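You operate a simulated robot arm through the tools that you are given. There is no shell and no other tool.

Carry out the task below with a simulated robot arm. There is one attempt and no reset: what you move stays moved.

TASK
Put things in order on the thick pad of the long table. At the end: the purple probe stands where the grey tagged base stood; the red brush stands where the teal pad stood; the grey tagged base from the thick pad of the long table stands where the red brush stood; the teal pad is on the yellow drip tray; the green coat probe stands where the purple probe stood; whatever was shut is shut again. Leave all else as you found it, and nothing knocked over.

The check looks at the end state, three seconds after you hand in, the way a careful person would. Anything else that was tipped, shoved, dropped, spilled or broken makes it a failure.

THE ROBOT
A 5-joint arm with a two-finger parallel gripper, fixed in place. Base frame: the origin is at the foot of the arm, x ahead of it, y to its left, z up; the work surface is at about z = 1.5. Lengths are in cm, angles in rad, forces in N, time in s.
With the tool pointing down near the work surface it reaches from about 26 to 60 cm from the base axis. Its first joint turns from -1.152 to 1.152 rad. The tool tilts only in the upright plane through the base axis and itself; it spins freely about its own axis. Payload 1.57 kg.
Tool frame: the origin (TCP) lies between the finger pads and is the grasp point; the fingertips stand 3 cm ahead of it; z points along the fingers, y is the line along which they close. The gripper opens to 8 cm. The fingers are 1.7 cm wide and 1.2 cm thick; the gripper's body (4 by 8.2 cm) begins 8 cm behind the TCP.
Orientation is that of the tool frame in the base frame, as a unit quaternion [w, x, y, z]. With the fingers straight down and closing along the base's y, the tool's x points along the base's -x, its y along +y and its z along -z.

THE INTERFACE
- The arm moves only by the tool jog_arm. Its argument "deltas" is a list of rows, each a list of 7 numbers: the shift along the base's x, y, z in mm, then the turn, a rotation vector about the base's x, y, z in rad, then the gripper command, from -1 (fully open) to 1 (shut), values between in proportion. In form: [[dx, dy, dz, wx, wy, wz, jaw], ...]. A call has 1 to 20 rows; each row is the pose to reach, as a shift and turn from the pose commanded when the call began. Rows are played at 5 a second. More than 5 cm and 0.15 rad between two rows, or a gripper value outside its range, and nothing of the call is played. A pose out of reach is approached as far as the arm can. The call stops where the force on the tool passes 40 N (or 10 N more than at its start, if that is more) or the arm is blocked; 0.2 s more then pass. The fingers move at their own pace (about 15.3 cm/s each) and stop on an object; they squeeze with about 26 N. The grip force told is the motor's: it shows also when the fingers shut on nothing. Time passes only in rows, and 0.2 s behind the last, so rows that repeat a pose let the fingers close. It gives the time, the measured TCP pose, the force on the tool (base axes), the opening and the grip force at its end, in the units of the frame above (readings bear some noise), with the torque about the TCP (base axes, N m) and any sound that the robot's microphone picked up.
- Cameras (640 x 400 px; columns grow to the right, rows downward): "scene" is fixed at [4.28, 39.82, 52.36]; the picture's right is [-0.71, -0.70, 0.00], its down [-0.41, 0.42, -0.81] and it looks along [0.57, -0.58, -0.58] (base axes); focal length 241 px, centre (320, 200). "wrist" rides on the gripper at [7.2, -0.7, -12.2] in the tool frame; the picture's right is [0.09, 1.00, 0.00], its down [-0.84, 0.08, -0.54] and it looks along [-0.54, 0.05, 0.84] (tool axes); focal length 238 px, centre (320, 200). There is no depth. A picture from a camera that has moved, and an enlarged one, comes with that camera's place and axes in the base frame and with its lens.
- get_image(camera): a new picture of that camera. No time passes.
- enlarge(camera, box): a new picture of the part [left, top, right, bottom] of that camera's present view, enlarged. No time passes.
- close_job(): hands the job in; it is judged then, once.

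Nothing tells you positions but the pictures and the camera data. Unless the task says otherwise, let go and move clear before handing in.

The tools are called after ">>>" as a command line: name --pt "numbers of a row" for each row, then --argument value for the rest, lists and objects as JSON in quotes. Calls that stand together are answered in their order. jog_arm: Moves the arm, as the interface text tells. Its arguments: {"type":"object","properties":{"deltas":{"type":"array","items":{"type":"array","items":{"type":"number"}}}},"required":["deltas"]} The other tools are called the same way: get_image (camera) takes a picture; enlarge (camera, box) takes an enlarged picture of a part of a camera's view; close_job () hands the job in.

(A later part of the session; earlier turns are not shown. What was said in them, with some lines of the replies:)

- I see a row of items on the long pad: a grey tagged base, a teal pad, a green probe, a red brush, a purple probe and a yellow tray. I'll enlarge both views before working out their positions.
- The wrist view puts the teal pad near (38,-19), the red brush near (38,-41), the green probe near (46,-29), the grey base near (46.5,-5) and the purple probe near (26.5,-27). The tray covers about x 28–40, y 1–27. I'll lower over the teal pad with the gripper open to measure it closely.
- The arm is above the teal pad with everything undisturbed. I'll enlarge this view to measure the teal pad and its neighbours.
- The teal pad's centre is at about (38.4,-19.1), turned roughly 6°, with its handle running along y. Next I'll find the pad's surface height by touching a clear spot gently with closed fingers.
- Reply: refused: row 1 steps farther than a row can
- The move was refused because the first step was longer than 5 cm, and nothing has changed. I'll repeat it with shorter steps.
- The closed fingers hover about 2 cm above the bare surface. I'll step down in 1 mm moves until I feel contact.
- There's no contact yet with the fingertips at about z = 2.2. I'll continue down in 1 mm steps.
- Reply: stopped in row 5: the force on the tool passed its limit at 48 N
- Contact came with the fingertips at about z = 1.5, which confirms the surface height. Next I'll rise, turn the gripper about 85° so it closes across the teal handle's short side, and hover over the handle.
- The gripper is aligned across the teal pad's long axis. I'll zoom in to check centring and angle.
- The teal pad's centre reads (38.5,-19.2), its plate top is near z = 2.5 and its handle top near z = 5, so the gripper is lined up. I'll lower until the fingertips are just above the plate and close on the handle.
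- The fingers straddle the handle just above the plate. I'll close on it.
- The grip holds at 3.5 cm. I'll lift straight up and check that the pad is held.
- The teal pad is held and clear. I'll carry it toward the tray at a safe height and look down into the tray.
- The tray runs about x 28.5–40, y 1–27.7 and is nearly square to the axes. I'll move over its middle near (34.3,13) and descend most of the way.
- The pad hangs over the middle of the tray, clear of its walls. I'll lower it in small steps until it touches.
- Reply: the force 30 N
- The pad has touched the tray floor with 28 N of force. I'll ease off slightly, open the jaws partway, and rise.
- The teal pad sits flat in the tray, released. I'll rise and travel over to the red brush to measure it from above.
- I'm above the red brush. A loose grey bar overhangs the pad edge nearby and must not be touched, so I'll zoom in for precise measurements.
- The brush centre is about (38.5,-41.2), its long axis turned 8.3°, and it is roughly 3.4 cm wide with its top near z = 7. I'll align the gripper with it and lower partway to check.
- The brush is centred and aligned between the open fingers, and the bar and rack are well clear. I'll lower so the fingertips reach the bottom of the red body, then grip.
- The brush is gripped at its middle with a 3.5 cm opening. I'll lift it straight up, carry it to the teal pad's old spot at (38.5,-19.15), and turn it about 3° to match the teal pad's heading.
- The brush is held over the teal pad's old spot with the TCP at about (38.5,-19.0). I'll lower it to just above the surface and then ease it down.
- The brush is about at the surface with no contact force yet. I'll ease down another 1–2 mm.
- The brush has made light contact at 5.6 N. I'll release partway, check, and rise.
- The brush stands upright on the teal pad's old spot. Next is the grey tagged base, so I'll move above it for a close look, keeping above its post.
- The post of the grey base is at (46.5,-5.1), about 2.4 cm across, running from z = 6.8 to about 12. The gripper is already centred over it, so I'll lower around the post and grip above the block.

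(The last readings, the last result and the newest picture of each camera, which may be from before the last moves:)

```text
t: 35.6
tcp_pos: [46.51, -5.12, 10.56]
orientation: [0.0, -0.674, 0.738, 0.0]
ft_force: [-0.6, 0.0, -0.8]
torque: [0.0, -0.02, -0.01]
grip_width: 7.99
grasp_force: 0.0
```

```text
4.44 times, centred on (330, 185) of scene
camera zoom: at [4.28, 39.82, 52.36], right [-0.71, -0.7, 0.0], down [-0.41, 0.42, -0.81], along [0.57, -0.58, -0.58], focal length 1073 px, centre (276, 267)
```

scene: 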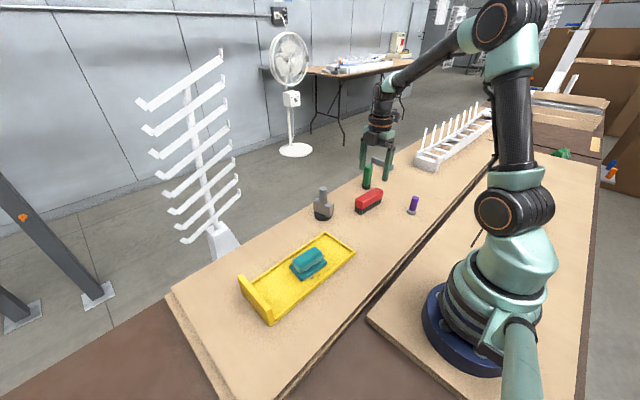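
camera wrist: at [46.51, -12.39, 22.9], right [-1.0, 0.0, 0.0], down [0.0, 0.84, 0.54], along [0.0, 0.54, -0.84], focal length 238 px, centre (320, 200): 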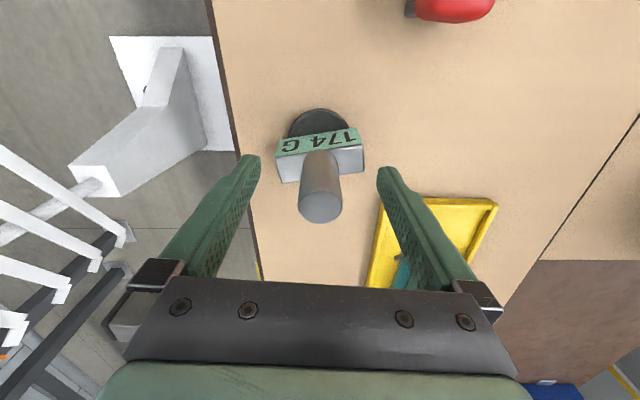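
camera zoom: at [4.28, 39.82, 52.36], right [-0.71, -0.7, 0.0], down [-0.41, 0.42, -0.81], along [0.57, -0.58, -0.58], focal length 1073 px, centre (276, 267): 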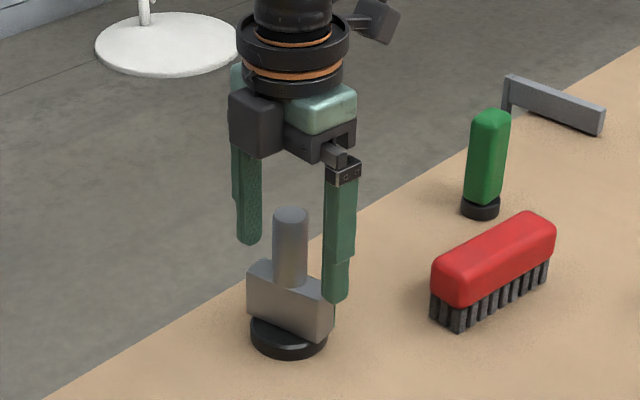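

The open fingers straddle the post with their tips above the block. I'll close and lift slightly to check the hold.

>>> jog_arm --pt "0 0 0 0 0 0 0" --pt "0 0 0 0 0 0 1" --pt "0 0 0 0 0 0 1" --pt "0 0 0 0 0 0 1"

>>> get_image --camera "wrist"

>>> enlarge --camera "scene" --box '[280, 140, 380, 230]'

```text
t: 36.6
tcp_pos: [46.44, -5.12, 10.59]
orientation: [-0.001, -0.675, 0.738, 0.0]
ft_force: [-1.5, -0.8, 0.1]
torque: [-0.03, -0.03, -0.01]
grip_width: 2.39
grasp_force: 26.0
```

```text
taken
camera wrist: at [46.51, -12.39, 22.92], right [-1.0, 0.0, 0.0], down [0.0, 0.84, 0.54], along [0.0, 0.54, -0.84], focal length 238 px, centre (320, 200)
```

wrist: 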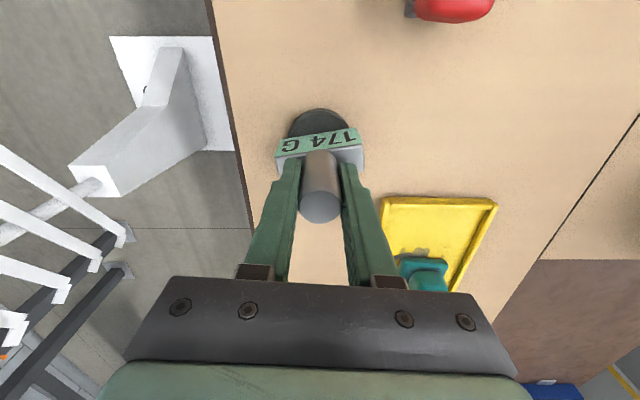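

```text
4.44 times, centred on (330, 185) of scene
camera zoom: at [4.28, 39.82, 52.36], right [-0.71, -0.7, 0.0], down [-0.41, 0.42, -0.81], along [0.57, -0.58, -0.58], focal length 1073 px, centre (276, 267)
```

zoom: 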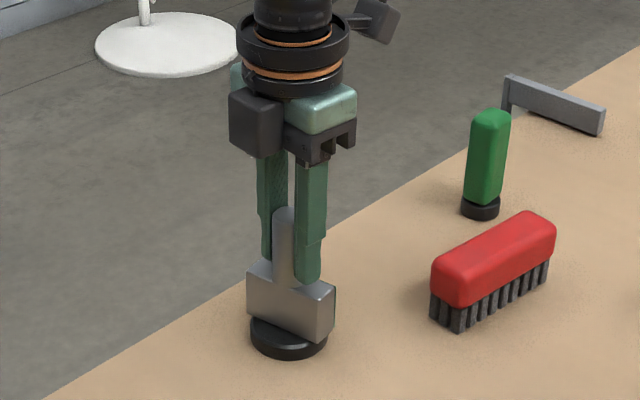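

The post is gripped at a 2.4 cm opening. I'll lift it high enough to pass above the green probe, carry it to the red brush's old spot at (38.5,-41.15), and stop above it.

>>> jog_arm --pt "0 0 5 0 0 0 1" --pt "0 0 30 0 0 0 1" --pt "0 0 70 0 0 0 1" --pt "0 0 110 0 0 0 1" --pt "0 0 130 0 0 0 1" --pt "-20 -35 130 0 0 0 1" --pt "-40 -70 130 0 0 0 1" --pt "-60 -105 130 0 0 0 1" --pt "-80 -140 130 0 0 0 1" --pt "-80 -180 130 0 0 0 1" --pt "-80 -220 130 0 0 0 1" --pt "-80 -260 130 0 0 0 1" --pt "-80 -300 130 0 0 0 1" --pt "-80 -335 130 0 0 0 1" --pt "-79.6 -360 130 0 0 0 1" --pt "-79.6 -360 130 0 0 0 1" --pt "-79.6 -360 130 0 0 0 1"

>>> get_image --camera "wrist"

>>> get_image --camera "scene"

```text
t: 40.2
tcp_pos: [38.5, -40.99, 23.64]
orientation: [0.0, -0.675, 0.738, 0.0]
ft_force: [-0.2, 0.8, -1.4]
torque: [-0.04, 0.02, 0.0]
grip_width: 2.38
grasp_force: 25.9
```

```text
taken
camera wrist: at [38.54, -48.3, 35.85], right [-1.0, 0.0, 0.0], down [0.0, 0.84, 0.54], along [0.0, 0.54, -0.84], focal length 238 px, centre (320, 200)
```

wrist: 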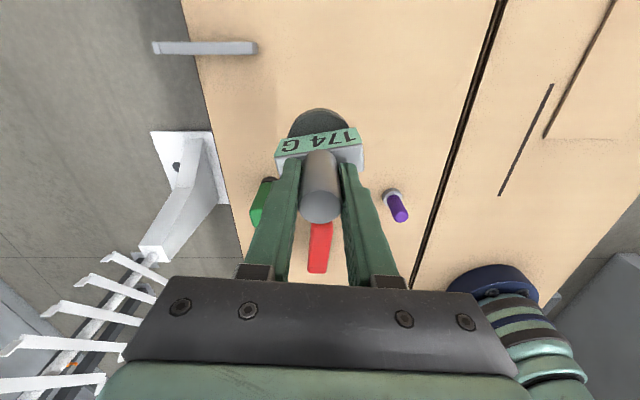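

```text
taken
```

scene: 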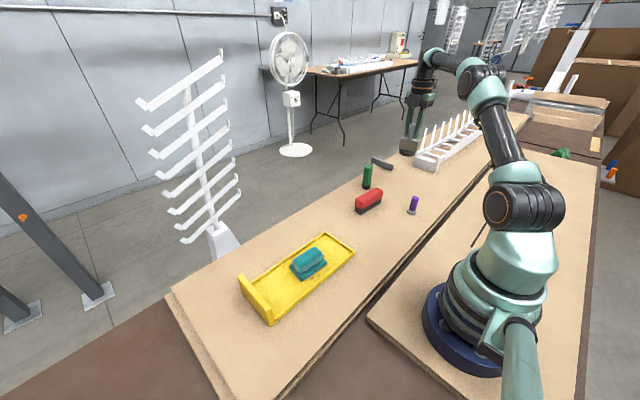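

The base hangs over the brush's old spot with its neighbours clear. I'll lower it almost to contact.

>>> jog_arm --pt "0 0 -40 0 0 0 1" --pt "0 0 -80 0 0 0 1" --pt "0 0 -110 0 0 0 1" --pt "0 0 -122 0 0 0 1" --pt "0 0 -127 0 0 0 1" --pt "0 0 -128.5 0 0 0 1" --pt "0 0 -128.5 0 0 0 1"

>>> enlarge --camera "scene" --box '[350, 110, 450, 190]'

>>> get_image --camera "wrist"

```text
t: 41.8
tcp_pos: [38.45, -41.05, 10.79]
orientation: [0.0, -0.675, 0.738, 0.0]
ft_force: [0.0, -0.4, -1.5]
torque: [0.01, -0.02, 0.05]
grip_width: 2.38
grasp_force: 26.1
```

```text
5.00 times, centred on (400, 150) of scene
camera zoom: at [4.28, 39.82, 52.36], right [-0.71, -0.7, 0.0], down [-0.41, 0.42, -0.81], along [0.57, -0.58, -0.58], focal length 1207 px, centre (-80, 450)
```

zoom: 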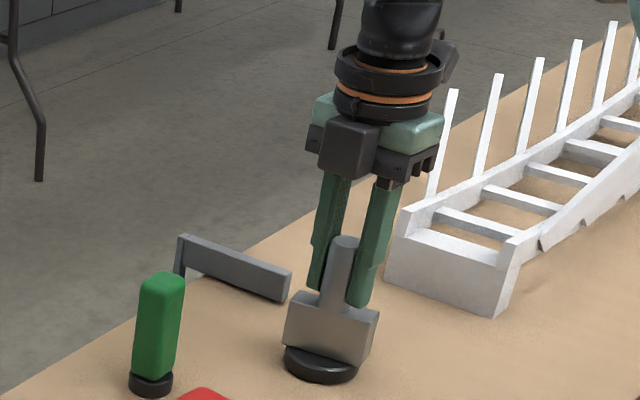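

```text
taken
camera wrist: at [38.57, -48.34, 23.06], right [-1.0, 0.0, 0.0], down [0.0, 0.84, 0.54], along [0.0, 0.54, -0.84], focal length 238 px, centre (320, 200)
```

wrist: 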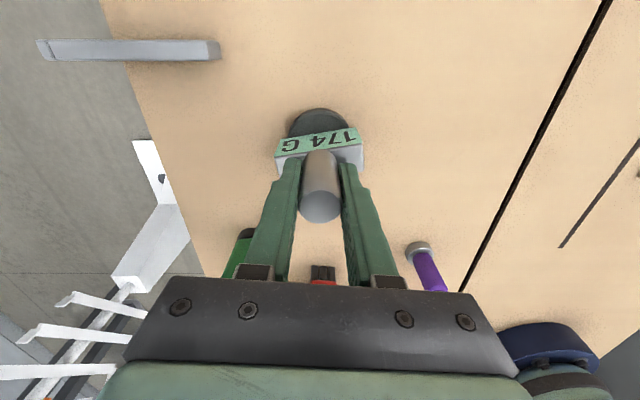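

The base is upright and about 1–2 mm above the surface. I'll ease it down to contact.

>>> jog_arm --pt "0 0 -0.7 0 0 0 1" --pt "0 0 -1.4 0 0 0 1" --pt "0 0 -2 0 0 0 1"

```text
t: 42.6
tcp_pos: [38.48, -40.79, 10.53]
orientation: [0.0, -0.674, 0.739, -0.001]
ft_force: [-0.3, 2.1, 4.8]
torque: [0.3, 0.12, -0.01]
grip_width: 2.4
grasp_force: 26.2
```

The base has made light contact. I'll open partway, check that it stands, and then rise clear.

>>> jog_arm --pt "0 0 0 0 0 0 0.3" --pt "0 0 0 0 0 0 -0.4" --pt "0 0 0 0 0 0 -0.7" --pt "0 0 0 0 0 0 -0.7"

>>> get_image --camera "wrist"

>>> enlarge --camera "scene" --box '[350, 110, 450, 190]'

```text
t: 43.6
tcp_pos: [38.55, -40.85, 10.43]
orientation: [0.0, -0.674, 0.738, 0.0]
ft_force: [-0.3, -1.2, 0.4]
torque: [-0.01, 0.02, 0.01]
grip_width: 6.79
grasp_force: 0.1
```

```text
taken
camera wrist: at [38.55, -48.26, 22.84], right [-1.0, 0.0, 0.0], down [0.0, 0.84, 0.54], along [0.0, 0.54, -0.84], focal length 238 px, centre (320, 200)
```

wrist: 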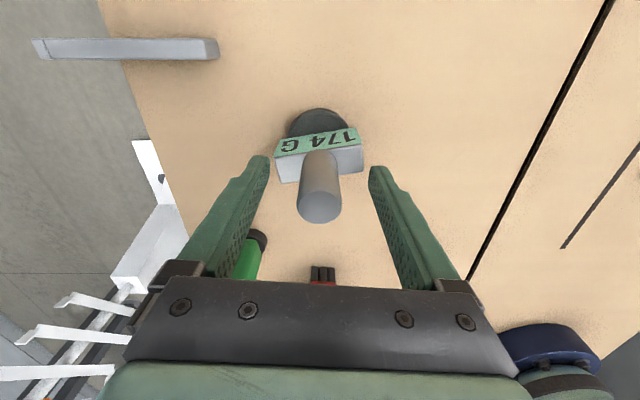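

```text
5.00 times, centred on (400, 150) of scene
camera zoom: at [4.28, 39.82, 52.36], right [-0.71, -0.7, 0.0], down [-0.41, 0.42, -0.81], along [0.57, -0.58, -0.58], focal length 1207 px, centre (-80, 450)
```

zoom: 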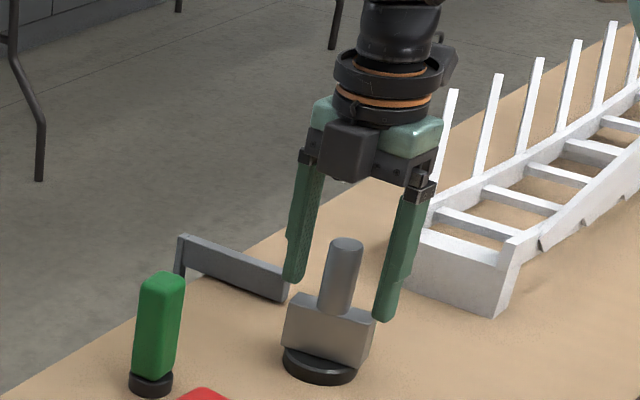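

The grey base stands free on the brush's old spot. I'll rise straight up and go over to the purple probe for a close look.

>>> jog_arm --pt "0 0 20 0 0 0 -0.7" --pt "0 0 60 0 0 0 -0.7" --pt "0 0 100 0 0 0 -1" --pt "-25 28 100 0 0 0 -1" --pt "-50 56 100 0 0 0 -1" --pt "-75 84 95 0 0 0 -1" --pt "-100 112 90 0 0 0 -1" --pt "-121 137 85 0 0 0 -1" --pt "-121 137 85 0 0 0 -1" --pt "-121 137 85 0 0 0 -1"

>>> get_image --camera "wrist"

>>> enlarge --camera "wrist" --box '[240, 60, 400, 180]'

>>> enlarge --camera "scene" --box '[380, 170, 450, 230]'

```text
t: 45.8
tcp_pos: [26.42, -27.34, 18.89]
orientation: [0.0, -0.675, 0.738, -0.001]
ft_force: [0.3, -0.3, 0.2]
torque: [0.01, -0.01, -0.01]
grip_width: 8.0
grasp_force: 0.0
```

```text
taken
camera wrist: at [26.39, -34.58, 31.25], right [-1.0, 0.0, 0.0], down [0.0, 0.84, 0.54], along [0.0, 0.54, -0.84], focal length 238 px, centre (320, 200)
```

wrist: 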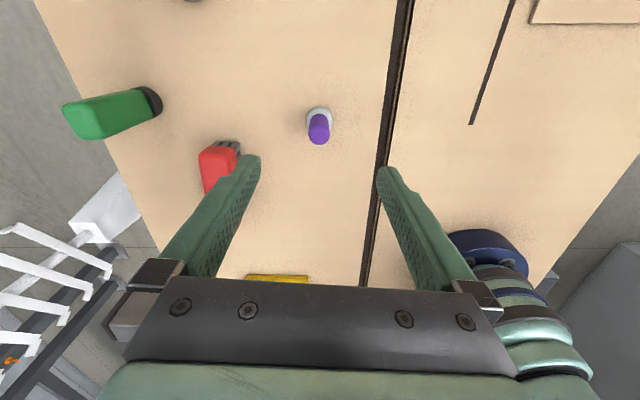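

```text
3.33 times, centred on (320, 120) of wrist
camera zoom: at [26.39, -34.58, 31.25], right [-1.0, 0.0, 0.0], down [0.0, 0.84, 0.54], along [0.0, 0.54, -0.84], focal length 794 px, centre (320, 467)
```

zoom: 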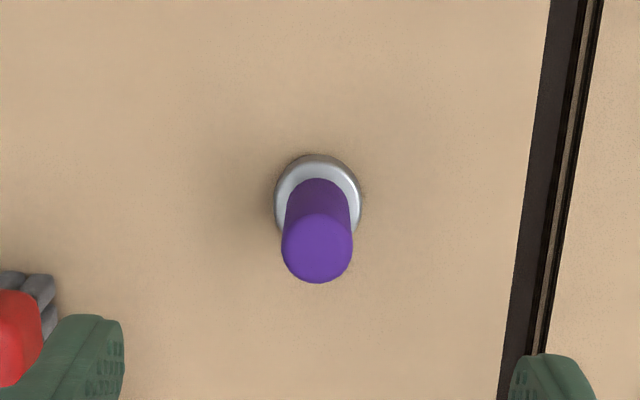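

```text
6.67 times, centred on (415, 200) of scene
camera zoom: at [4.28, 39.82, 52.36], right [-0.71, -0.7, 0.0], down [-0.41, 0.42, -0.81], along [0.57, -0.58, -0.58], focal length 1610 px, centre (-313, 200)
```

zoom: 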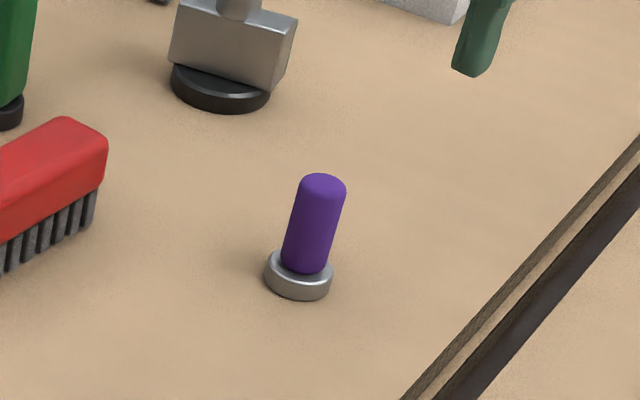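

The purple probe's axis is at (26.47,-27.33). It is 2.1 cm across with its top near z = 7.9 and its ring top near 2.5. I'll lower with the jaws partly open and grip above the ring.

>>> jog_arm --pt "0.7 0 -40 0 0 0 -0.3" --pt "0.7 0 -80 0 0 0 -0.3" --pt "0.7 0 -110 0 0 0 -0.3" --pt "0.7 0 -126 0 0 0 -0.3" --pt "0.7 0 -126 0 0 0 -0.3"

>>> get_image --camera "wrist"

>>> enlarge --camera "scene" --box '[370, 150, 460, 230]'

```text
t: 47.0
tcp_pos: [26.53, -27.35, 6.3]
orientation: [0.0, -0.674, 0.738, 0.001]
ft_force: [-0.5, -0.1, -0.2]
torque: [0.0, 0.04, 0.0]
grip_width: 5.17
grasp_force: 0.2
```

```text
taken
camera wrist: at [26.5, -34.66, 18.7], right [-1.0, 0.0, 0.0], down [0.0, 0.84, 0.54], along [0.0, 0.54, -0.84], focal length 238 px, centre (320, 200)
```

wrist: 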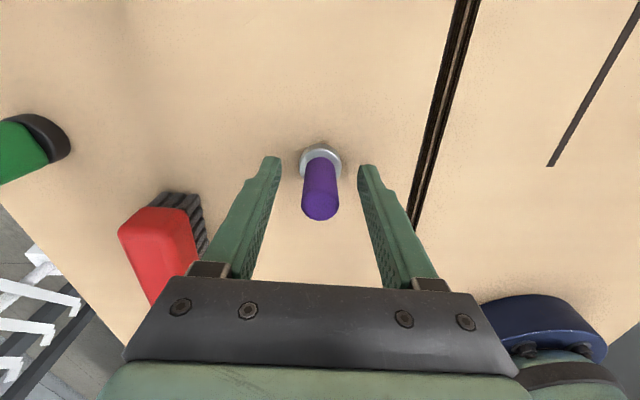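

```text
5.00 times, centred on (415, 190) of scene
camera zoom: at [4.28, 39.82, 52.36], right [-0.71, -0.7, 0.0], down [-0.41, 0.42, -0.81], along [0.57, -0.58, -0.58], focal length 1207 px, centre (-155, 250)
```

zoom: 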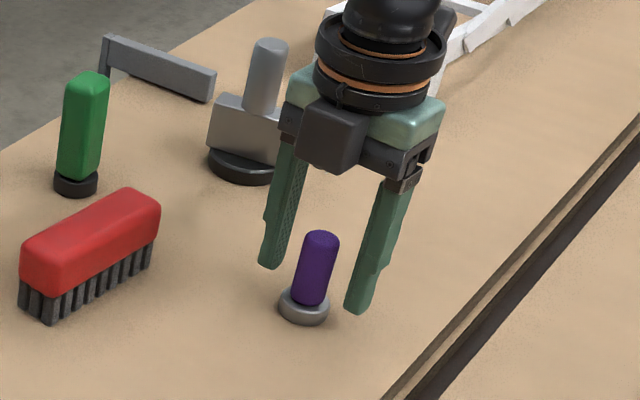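

The fingers sit either side of the purple probe, level and clear of the brush. I'll close and lift.

>>> jog_arm --pt "0 0 0 0 0 0 0.3" --pt "0 0 0 0 0 0 1" --pt "0 0 0 0 0 0 1" --pt "0 0 0 0 0 0 1"

>>> get_image --camera "wrist"

```text
t: 48.0
tcp_pos: [26.51, -27.32, 6.38]
orientation: [0.0, -0.674, 0.738, 0.0]
ft_force: [0.1, 0.4, -0.6]
torque: [-0.06, -0.04, -0.03]
grip_width: 2.05
grasp_force: 26.1
```

```text
taken
camera wrist: at [26.5, -34.66, 18.74], right [-1.0, 0.0, 0.0], down [0.0, 0.84, 0.54], along [0.0, 0.54, -0.84], focal length 238 px, centre (320, 200)
```

wrist: 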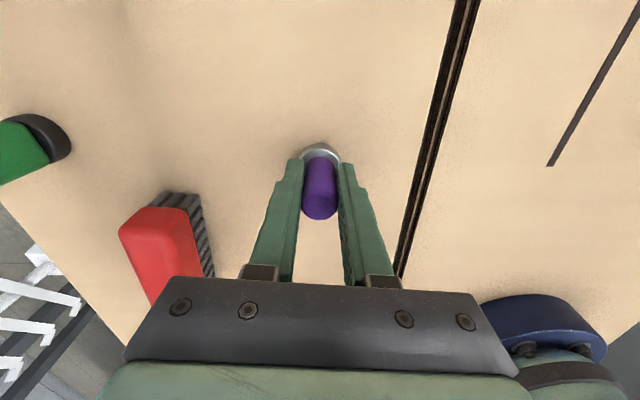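

The purple probe is gripped at 2.05 cm. I'll lift it and carry it over the brush to the grey base's old spot at (46.48,-5.13).

>>> jog_arm --pt "0 0 5 0 0 0 1" --pt "0 0 30 0 0 0 1" --pt "0 0 70 0 0 0 1" --pt "0 0 110 0 0 0 1" --pt "0 0 120 0 0 0 1" --pt "28 31 120 0 0 0 1" --pt "56 62 120 0 0 0 1" --pt "84 93 120 0 0 0 1" --pt "112 125 120 0 0 0 1" --pt "140 156 120 0 0 0 1" --pt "168 187 120 0 0 0 1" --pt "190 211 120 0 0 0 1" --pt "199.8 222.4 120 0 0 0 1" --pt "199.8 222.4 120 0 0 0 1" --pt "199.8 222.4 120 0 0 0 1"

>>> get_image --camera "wrist"

>>> get_image --camera "scene"

```text
t: 51.2
tcp_pos: [46.39, -5.1, 18.44]
orientation: [0.0, -0.675, 0.738, 0.0]
ft_force: [1.2, 0.1, -1.1]
torque: [0.0, 0.02, -0.01]
grip_width: 2.11
grasp_force: 26.4
```

```text
taken
camera wrist: at [46.37, -12.34, 30.81], right [-1.0, 0.0, 0.0], down [0.0, 0.84, 0.54], along [0.0, 0.54, -0.84], focal length 238 px, centre (320, 200)
```

wrist: 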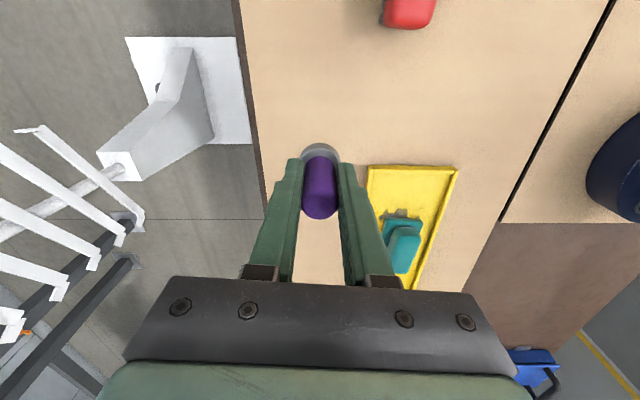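

```text
taken
```

scene: 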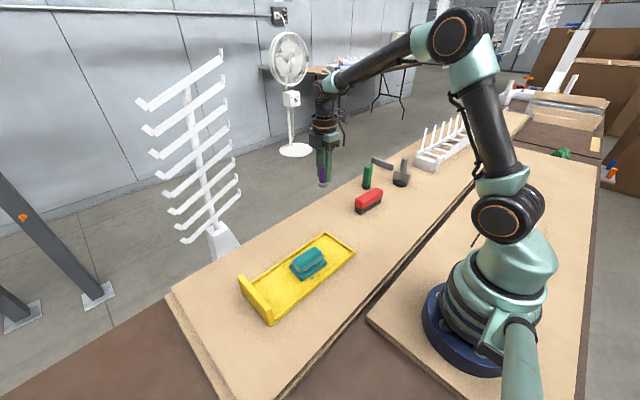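

The probe is over the grey base's old spot, about 1 mm short in x. I'll correct that while lowering to just above contact.

>>> jog_arm --pt "1 0 -40 0 0 0 1" --pt "1 0 -80 0 0 0 1" --pt "1 0 -105 0 0 0 1" --pt "1 0 -115 0 0 0 1" --pt "1 0 -118.5 0 0 0 1" --pt "1 0 -118.5 0 0 0 1"

>>> enlarge --camera "scene" --box '[280, 150, 380, 230]'

```text
t: 52.6
tcp_pos: [46.61, -4.95, 6.65]
orientation: [0.0, -0.674, 0.738, 0.0]
ft_force: [0.3, 0.2, -0.9]
torque: [0.02, 0.0, 0.0]
grip_width: 2.09
grasp_force: 26.1
```

```text
5.00 times, centred on (330, 190) of scene
camera zoom: at [4.28, 39.82, 52.36], right [-0.71, -0.7, 0.0], down [-0.41, 0.42, -0.81], along [0.57, -0.58, -0.58], focal length 1207 px, centre (270, 250)
```

zoom: 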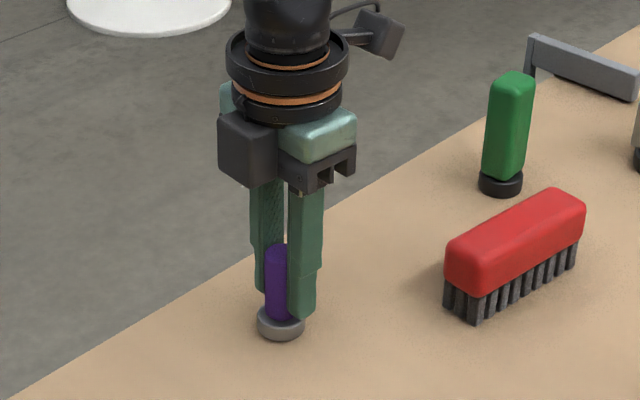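

The probe is just above the surface. I'll ease down to contact.

>>> jog_arm --pt "0 0 -0.7 0 0 0 1" --pt "0 0 -1.4 0 0 0 1" --pt "0 0 -2 0 0 0 1"

```text
t: 53.4
tcp_pos: [46.62, -5.06, 6.45]
orientation: [0.001, -0.674, 0.739, 0.0]
ft_force: [-0.3, -0.6, -1.6]
torque: [-0.01, -0.02, -0.02]
grip_width: 2.08
grasp_force: 25.5
```

>>> jog_arm --pt "0 0 -0.6 0 0 0 1" --pt "0 0 -1.2 0 0 0 1"

```text
t: 54.0
tcp_pos: [46.6, -5.07, 6.49]
orientation: [0.0, -0.674, 0.739, 0.0]
ft_force: [-4.8, -0.3, 18.2]
torque: [0.06, 0.21, 0.1]
grip_width: 2.06
grasp_force: 26.3
```

The probe has made contact at 18 N. I'll ease up half a millimetre, open partway, and look.

>>> jog_arm --pt "0 0 0.6 0 0 0 1" --pt "0 0 0.6 0 0 0 0.5" --pt "0 0 0.6 0 0 0 -0.2" --pt "0 0 0.6 0 0 0 -0.5" --pt "0 0 0.6 0 0 0 -0.5"

>>> get_image --camera "wrist"

>>> enlarge --camera "scene" --box '[280, 150, 380, 230]'

```text
t: 55.2
tcp_pos: [46.54, -5.15, 6.34]
orientation: [0.0, -0.674, 0.738, 0.0]
ft_force: [-0.3, 0.5, 1.0]
torque: [0.0, 0.0, 0.0]
grip_width: 6.0
grasp_force: 0.1
```

```text
taken
camera wrist: at [46.63, -12.39, 18.66], right [-1.0, 0.0, 0.0], down [0.0, 0.84, 0.54], along [0.0, 0.54, -0.84], focal length 238 px, centre (320, 200)
```

wrist: 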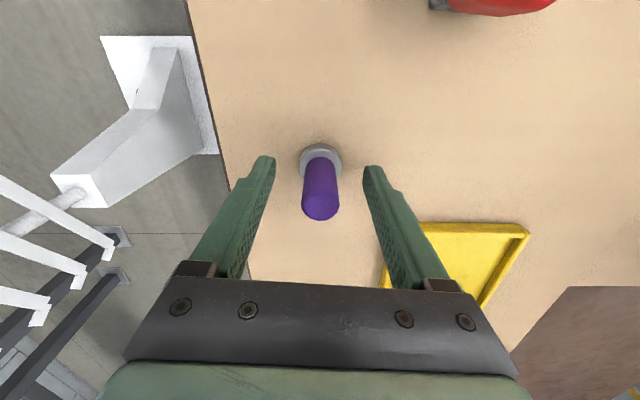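

```text
5.00 times, centred on (330, 190) of scene
camera zoom: at [4.28, 39.82, 52.36], right [-0.71, -0.7, 0.0], down [-0.41, 0.42, -0.81], along [0.57, -0.58, -0.58], focal length 1207 px, centre (270, 250)
```

zoom: 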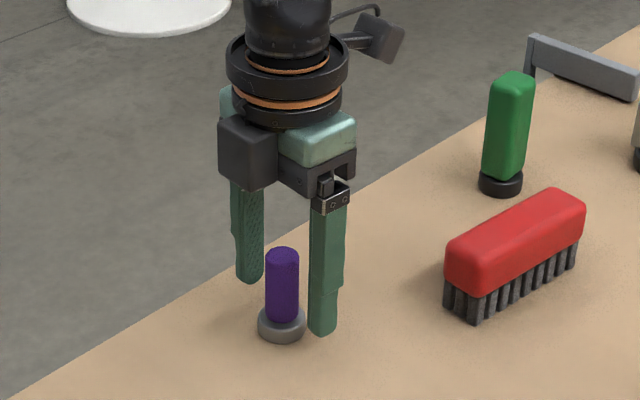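

The purple probe stands on the grey base's old spot. I'll rise and go over the green probe to measure it.

>>> jog_arm --pt "0 0 20 0 0 0 -0.5" --pt "0 0 60 0 0 0 -0.5" --pt "0 0 105 0 0 0 -1" --pt "0 0 150 0 0 0 -1" --pt "0 -40 150 0 0 0 -1" --pt "0 -80 150 0 0 0 -1" --pt "0 -120 150 0 0 0 -1" --pt "0 -160 150 0 0 0 -1" --pt "0 -200 150 0 0 0 -1" --pt "0 -239 150 0 0 0 -1" --pt "0 -239 150 0 0 0 -1" --pt "0 -239 150 0 0 0 -1"

>>> get_image --camera "wrist"

>>> enlarge --camera "wrist" --box '[240, 60, 400, 180]'

>>> enlarge --camera "scene" --box '[335, 150, 405, 205]'

```text
t: 57.8
tcp_pos: [46.46, -28.94, 21.12]
orientation: [0.0, -0.674, 0.738, -0.001]
ft_force: [0.5, 0.3, 0.2]
torque: [-0.01, 0.0, -0.01]
grip_width: 8.02
grasp_force: 0.0
```

```text
taken
camera wrist: at [46.55, -36.14, 33.57], right [-1.0, 0.0, 0.0], down [0.0, 0.84, 0.54], along [0.0, 0.54, -0.84], focal length 238 px, centre (320, 200)
```

wrist: 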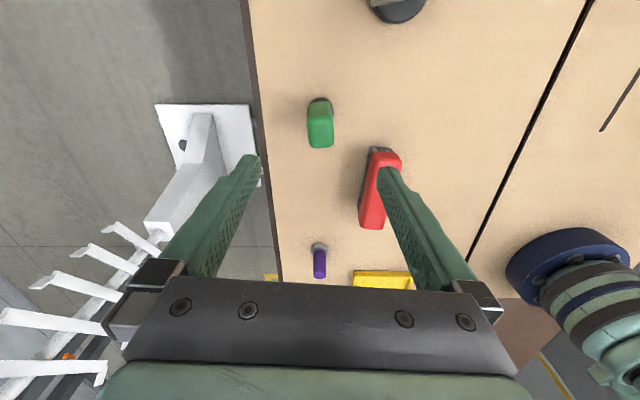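

```text
3.33 times, centred on (320, 120) of wrist
camera zoom: at [46.55, -36.14, 33.57], right [-1.0, 0.0, 0.0], down [0.0, 0.84, 0.54], along [0.0, 0.54, -0.84], focal length 794 px, centre (320, 467)
```

zoom: 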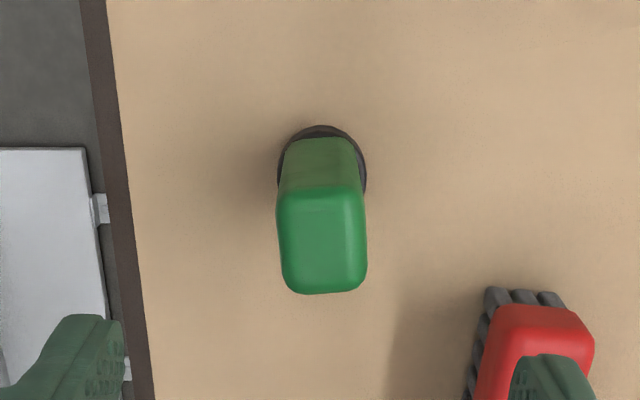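

```text
7.27 times, centred on (370, 178) of scene
camera zoom: at [4.28, 39.81, 52.36], right [-0.71, -0.7, 0.0], down [-0.41, 0.42, -0.81], along [0.57, -0.58, -0.58], focal length 1756 px, centre (-44, 364)
```

zoom: 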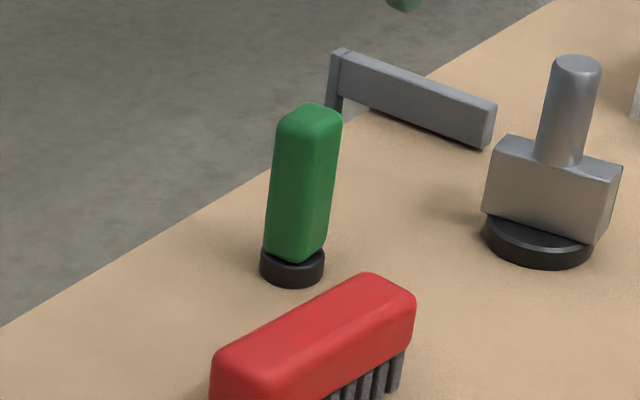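

The green probe's axis is near (46.46,-29.36). It's a rounded block about 2.5 cm wide, turned roughly -4.5°, with its top near z = 11. I'll turn the gripper about +0.17 rad to match, centre it, and lower partway to check.

>>> jog_arm --pt "0 -2 0 0 0 0.085 -1" --pt "0 -4.3 0 0 0 0.17 -1" --pt "0 -4.3 -40 0 0 0.17 -1" --pt "0 -4.3 -65 0 0 0.17 -1" --pt "0 -4.3 -65 0 0 0.17 -1" --pt "0 -4.3 -65 0 0 0.17 -1"

>>> get_image --camera "wrist"

>>> enlarge --camera "wrist" --box '[240, 80, 400, 220]'

>>> enlarge --camera "scene" --box '[330, 120, 420, 205]'

```text
t: 59.2
tcp_pos: [46.66, -29.35, 14.79]
orientation: [0.0, 0.734, -0.679, 0.0]
ft_force: [-0.7, 0.8, -0.7]
torque: [0.01, 0.03, 0.03]
grip_width: 8.02
grasp_force: 0.1
```

```text
taken
camera wrist: at [47.72, -36.56, 27.13], right [-0.99, -0.17, 0.0], down [-0.14, 0.83, 0.54], along [-0.09, 0.53, -0.84], focal length 238 px, centre (320, 200)
```

wrist: 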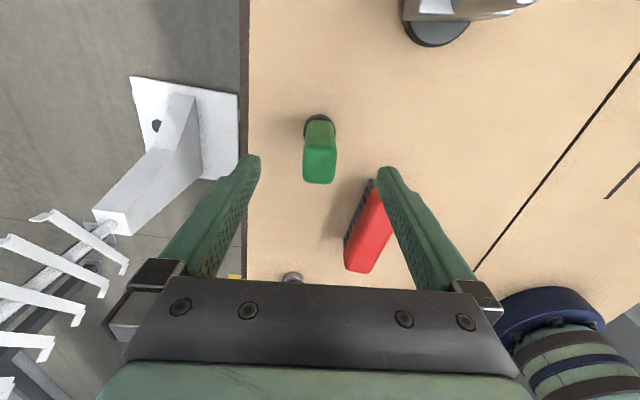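

```text
2.86 times, centred on (320, 150) of wrist
camera zoom: at [47.72, -36.56, 27.13], right [-0.99, -0.17, 0.0], down [-0.14, 0.83, 0.54], along [-0.09, 0.53, -0.84], focal length 681 px, centre (320, 343)
```

zoom: 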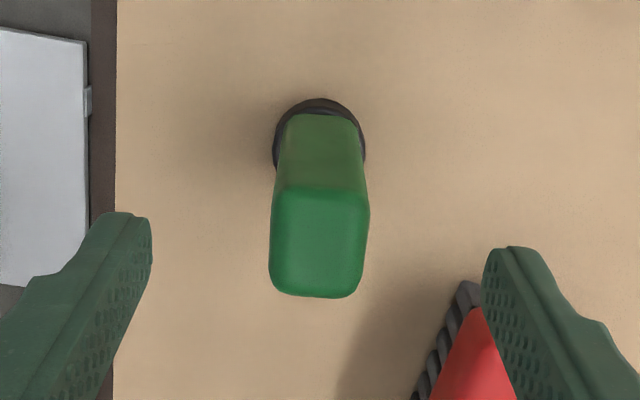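

```text
4.71 times, centred on (375, 162) of scene
camera zoom: at [4.28, 39.82, 52.36], right [-0.71, -0.7, 0.0], down [-0.41, 0.42, -0.81], along [0.57, -0.58, -0.58], focal length 1136 px, centre (61, 376)
```

zoom: 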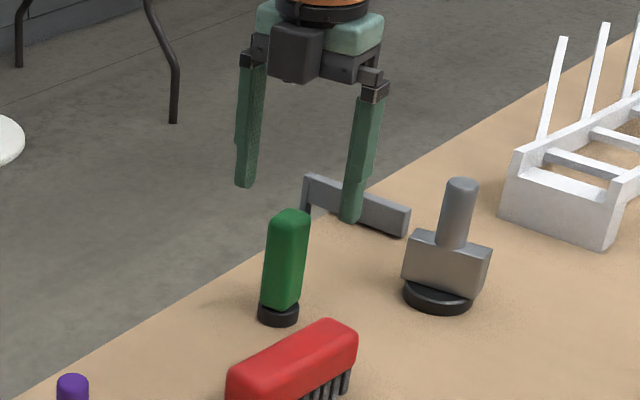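

The green probe is centred and aligned between the fingers. I'll lower to grip height with the jaws partly open, then close.

>>> jog_arm --pt "0 0.5 -30 0 0 0 -0.6" --pt "0 0.5 -60 0 0 0 -0.6" --pt "0 0.5 -74 0 0 0 -0.6" --pt "0 0.5 -74 0 0 0 -0.6"

>>> get_image --camera "wrist"

>>> enlarge --camera "scene" --box '[330, 120, 420, 205]'

```text
t: 60.2
tcp_pos: [46.56, -29.31, 7.37]
orientation: [0.001, 0.734, -0.679, 0.0]
ft_force: [-0.7, -0.1, 0.3]
torque: [0.01, 0.01, 0.04]
grip_width: 6.38
grasp_force: 0.1
```

```text
taken
camera wrist: at [47.71, -36.51, 19.76], right [-0.99, -0.17, 0.0], down [-0.14, 0.83, 0.54], along [-0.09, 0.53, -0.84], focal length 238 px, centre (320, 200)
```

wrist: 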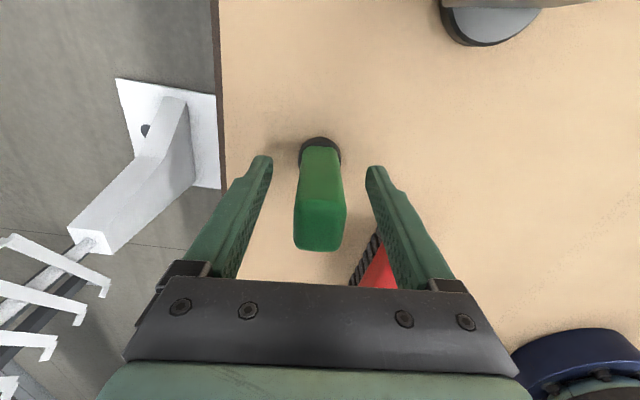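

```text
4.71 times, centred on (375, 162) of scene
camera zoom: at [4.28, 39.82, 52.36], right [-0.71, -0.7, 0.0], down [-0.41, 0.42, -0.81], along [0.57, -0.58, -0.58], focal length 1136 px, centre (61, 376)
```

zoom: 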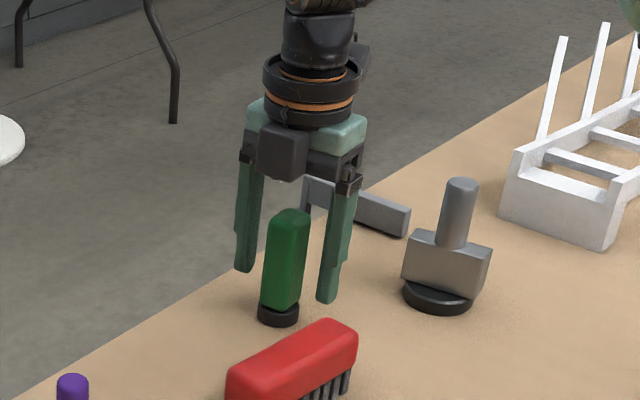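

The fingers are on either side of the green probe. I'll close on it.

>>> jog_arm --pt "0 0 0 0 0 0 0.1" --pt "0 0 0 0 0 0 0.4" --pt "0 0 0 0 0 0 1" --pt "0 0 0 0 0 0 1" --pt "0 0 0 0 0 0 1"

>>> get_image --camera "wrist"

```text
t: 61.4
tcp_pos: [46.49, -29.22, 7.51]
orientation: [-0.001, 0.735, -0.678, 0.0]
ft_force: [-0.4, -0.4, -0.2]
torque: [0.03, 0.04, 0.0]
grip_width: 2.56
grasp_force: 25.8
```

```text
taken
camera wrist: at [47.71, -36.5, 19.78], right [-0.99, -0.17, 0.0], down [-0.14, 0.83, 0.54], along [-0.09, 0.53, -0.84], focal length 238 px, centre (320, 200)
```

wrist: 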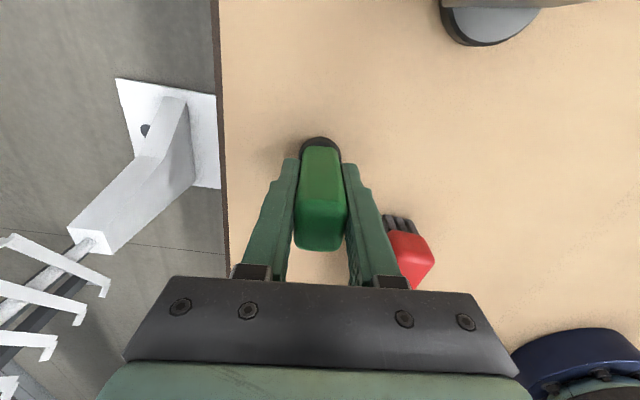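

The green probe is gripped at 2.56 cm. I'll lift it and carry it to the purple probe's old spot at (26.5,-27.35), above everything in between.

>>> jog_arm --pt "0 0 5 0 0 0 1" --pt "0 0 30 0 0 0 1" --pt "0 0 70 0 0 0 1" --pt "0 0 110 0 0 0 1" --pt "0 0 120 0 0 0 1" --pt "-40 4 120 0 0 0 1" --pt "-80 8 120 0 0 0 1" --pt "-120 12 120 0 0 0 1" --pt "-160 16 120 0 0 0 1" --pt "-190 19 120 0 0 0 1" --pt "-199.9 19.5 120 0 0 0 1" --pt "-199.9 19.5 120 0 0 0 1" --pt "-199.9 19.5 120 0 0 0 1"

>>> get_image --camera "wrist"

>>> get_image --camera "scene"

```text
t: 64.2
tcp_pos: [26.74, -27.31, 19.47]
orientation: [0.0, 0.734, -0.679, 0.001]
ft_force: [0.5, 1.3, -0.9]
torque: [0.0, 0.02, 0.05]
grip_width: 2.54
grasp_force: 26.4
```

```text
taken
camera wrist: at [27.91, -34.52, 31.8], right [-0.99, -0.17, 0.0], down [-0.14, 0.83, 0.54], along [-0.09, 0.53, -0.84], focal length 238 px, centre (320, 200)
```

wrist: 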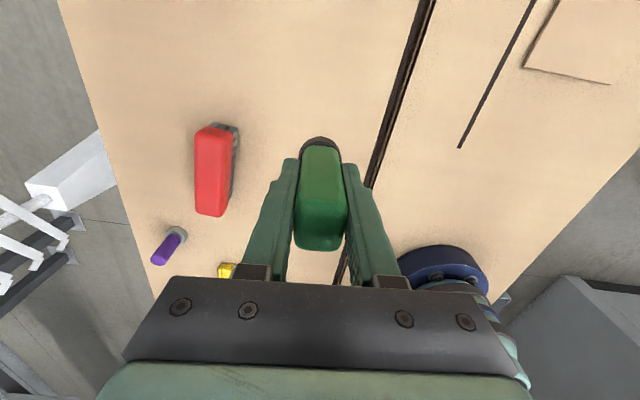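

```text
taken
```

scene: 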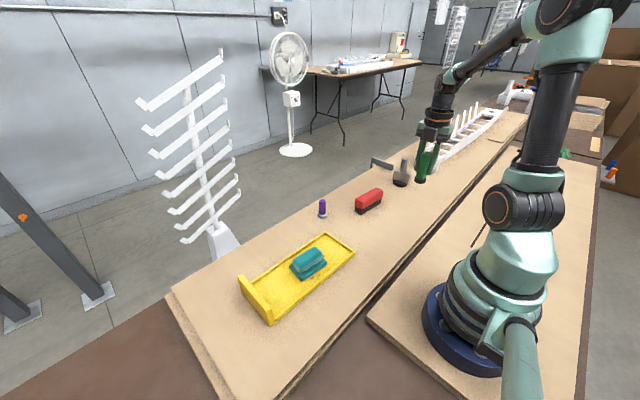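

The TCP reads about 2 mm high in x. I'll correct that while lowering the green probe to just above the surface.

>>> jog_arm --pt "-1.8 0 -40 0 0 0 1" --pt "-1.8 0 -80 0 0 0 1" --pt "-1.8 0 -105 0 0 0 1" --pt "-1.8 0 -115 0 0 0 1" --pt "-1.8 0 -118 0 0 0 1" --pt "-1.8 0 -118 0 0 0 1"

>>> enlarge --camera "scene" --box '[370, 140, 460, 230]'

```text
t: 65.6
tcp_pos: [26.44, -27.39, 7.6]
orientation: [0.0, 0.734, -0.679, 0.0]
ft_force: [0.4, 0.9, -1.8]
torque: [0.03, 0.03, 0.0]
grip_width: 2.58
grasp_force: 25.6
```

```text
4.44 times, centred on (415, 185) of scene
camera zoom: at [4.28, 39.82, 52.36], right [-0.71, -0.7, 0.0], down [-0.41, 0.42, -0.81], along [0.57, -0.58, -0.58], focal length 1073 px, centre (-102, 267)
```

zoom: 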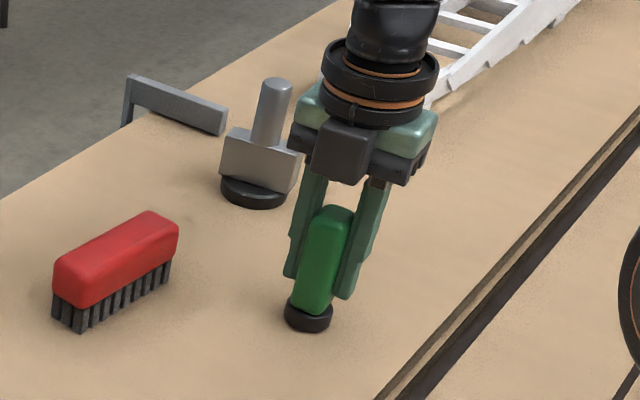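

The green probe is upright just above its new spot. I'll ease it down to contact.

>>> jog_arm --pt "0 0 -0.7 0 0 0 1" --pt "0 0 -1.4 0 0 0 1" --pt "0 0 -2 0 0 0 1"

```text
t: 66.4
tcp_pos: [26.37, -27.38, 7.5]
orientation: [0.0, 0.734, -0.679, 0.0]
ft_force: [0.6, 0.0, -0.7]
torque: [-0.01, 0.01, -0.03]
grip_width: 2.55
grasp_force: 25.7
```

>>> jog_arm --pt "0 0 -0.5 0 0 0 1" --pt "0 0 -1 0 0 0 1"

```text
t: 67.0
tcp_pos: [26.41, -27.46, 7.51]
orientation: [0.0, 0.734, -0.679, 0.0]
ft_force: [-3.1, 5.8, 16.7]
torque: [0.32, 0.17, -0.04]
grip_width: 2.55
grasp_force: 25.9
```

The green probe has made contact. I'll ease up slightly, open partway, and check that it stands.

>>> jog_arm --pt "0 0 0.5 0 0 0 1" --pt "0 0 0.5 0 0 0 0.3" --pt "0 0 0.5 0 0 0 -0.2" --pt "0 0 0.5 0 0 0 -0.5" --pt "0 0 0.5 0 0 0 -0.5"

>>> get_image --camera "wrist"

>>> enlarge --camera "scene" --box '[370, 140, 460, 230]'

```text
t: 68.2
tcp_pos: [26.43, -27.4, 7.45]
orientation: [0.0, 0.734, -0.679, 0.0]
ft_force: [-0.3, 1.0, -0.6]
torque: [-0.01, -0.02, -0.02]
grip_width: 6.01
grasp_force: 0.1
```

```text
taken
camera wrist: at [27.63, -34.61, 19.75], right [-0.99, -0.17, 0.0], down [-0.14, 0.83, 0.54], along [-0.09, 0.53, -0.84], focal length 238 px, centre (320, 200)
```

wrist: 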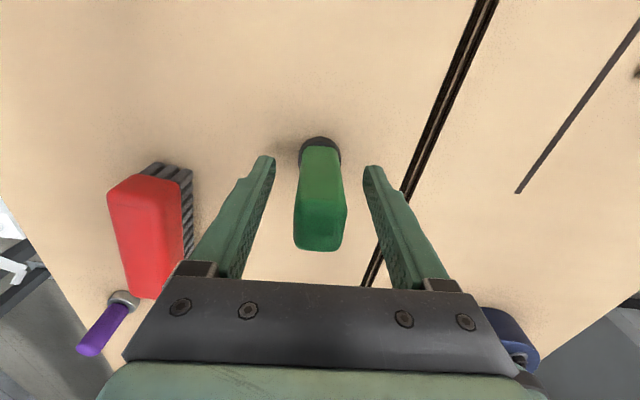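

```text
4.44 times, centred on (415, 185) of scene
camera zoom: at [4.28, 39.82, 52.36], right [-0.71, -0.7, 0.0], down [-0.41, 0.42, -0.81], along [0.57, -0.58, -0.58], focal length 1073 px, centre (-102, 267)
```

zoom: 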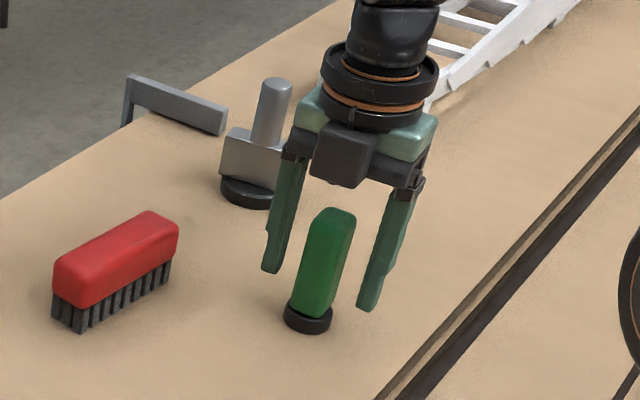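

The green probe stands free. I'll rise straight up, turn the gripper back, and move to a high viewpoint for a final check.

>>> jog_arm --pt "0 0 20 0 0 0 -0.5" --pt "0 0 60 0 0 0 -0.5" --pt "0 0 105 0 0 0 -1" --pt "0 0 150 0 0 -0.1 -1" --pt "0 0 195 0 0 -0.24 -1" --pt "10 10 240 0 0 -0.38 -1" --pt "20 20 280 0 0 -0.52 -1" --pt "40 35 310 0 0 -0.66 -1" --pt "60 50 310 0 0 -0.8 -1" --pt "80 70 310 0 0 -0.94 -1" --pt "97 94 310 0 0 -1.08 -1" --pt "97 94 310 0 0 -1.22 -1" --pt "97 94 310 0 0 -1.36 -1" --pt "97 94 310 0 0 -1.5 -1" --pt "97 94 310 0 0 -1.64 -1" --pt "97 94 310 0 0 -1.65 -1" --pt "97 94 310 0 0 -1.65 -1"

>>> get_image --camera "wrist"

>>> get_image --camera "scene"

>>> enlarge --camera "scene" --box '[290, 140, 450, 240]'

>>> enlarge --camera "wrist" --box '[140, 0, 400, 190]'

```text
t: 71.8
tcp_pos: [36.12, -18.06, 38.37]
orientation: [-0.001, 0.002, 1.0, 0.0]
ft_force: [0.4, -0.3, 0.3]
torque: [0.0, 0.0, -0.02]
grip_width: 7.99
grasp_force: 0.1
```

```text
taken
camera wrist: at [28.93, -18.74, 50.75], right [-0.09, 1.0, 0.0], down [0.84, 0.08, 0.54], along [0.54, 0.05, -0.84], focal length 238 px, centre (320, 200)
```

wrist: 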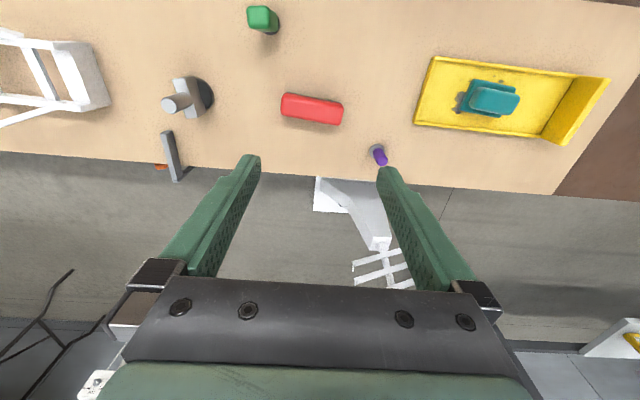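

```text
taken
```

scene: 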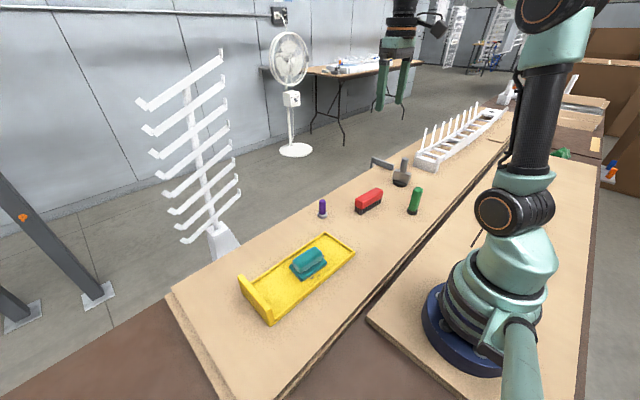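

```text
4.00 times, centred on (370, 190) of scene
camera zoom: at [4.28, 39.82, 52.36], right [-0.71, -0.7, 0.0], down [-0.41, 0.42, -0.81], along [0.57, -0.58, -0.58], focal length 966 px, centre (120, 240)
```

zoom: 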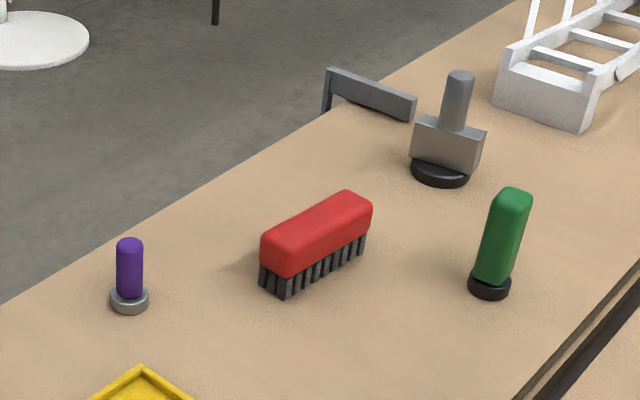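

```text
2.11 times, centred on (270, 95) of wrist
camera zoom: at [28.93, -18.74, 50.75], right [-0.09, 1.0, 0.0], down [0.84, 0.08, 0.54], along [0.54, 0.05, -0.84], focal length 502 px, centre (425, 421)
```

zoom: 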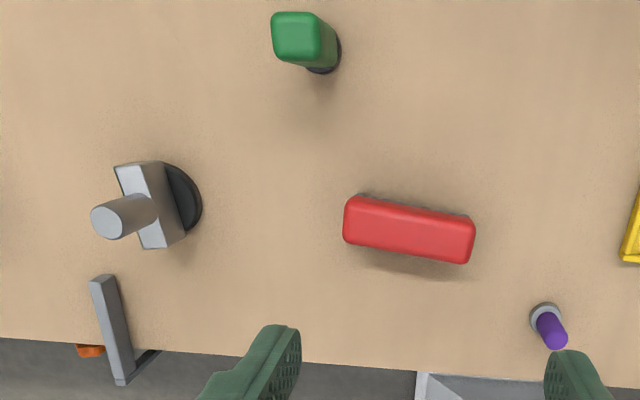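

Final check: the teal pad is in the tray, the brush on the teal spot, the grey base on the brush spot, the purple probe on the grey spot and the green probe on the purple spot. All are upright, and the bar, rack and tray haven't moved. Nothing was opened, and the arm is clear, so I'm handing in.

>>> close_job

```text
The job is handed in.
```

I moved all five items to the places you listed and handed the job in. In the last pictures everything stood upright and nothing else had moved.

| Item | Where it is now |
|---|---|
| Teal pad | lying flat in the middle of the yellow drip tray |
| Red brush | where the teal pad stood |
| Grey tagged base | where the red brush stood |
| Purple probe | where the grey tagged base stood |
| Green coat probe | where the purple probe stood |

By the camera and arm readings, each item moved to another's spot is within about half a centimetre of where that item stood. I opened nothing, so there was nothing to shut again. The gripper is empty and the arm is back near its starting position, clear of the table.
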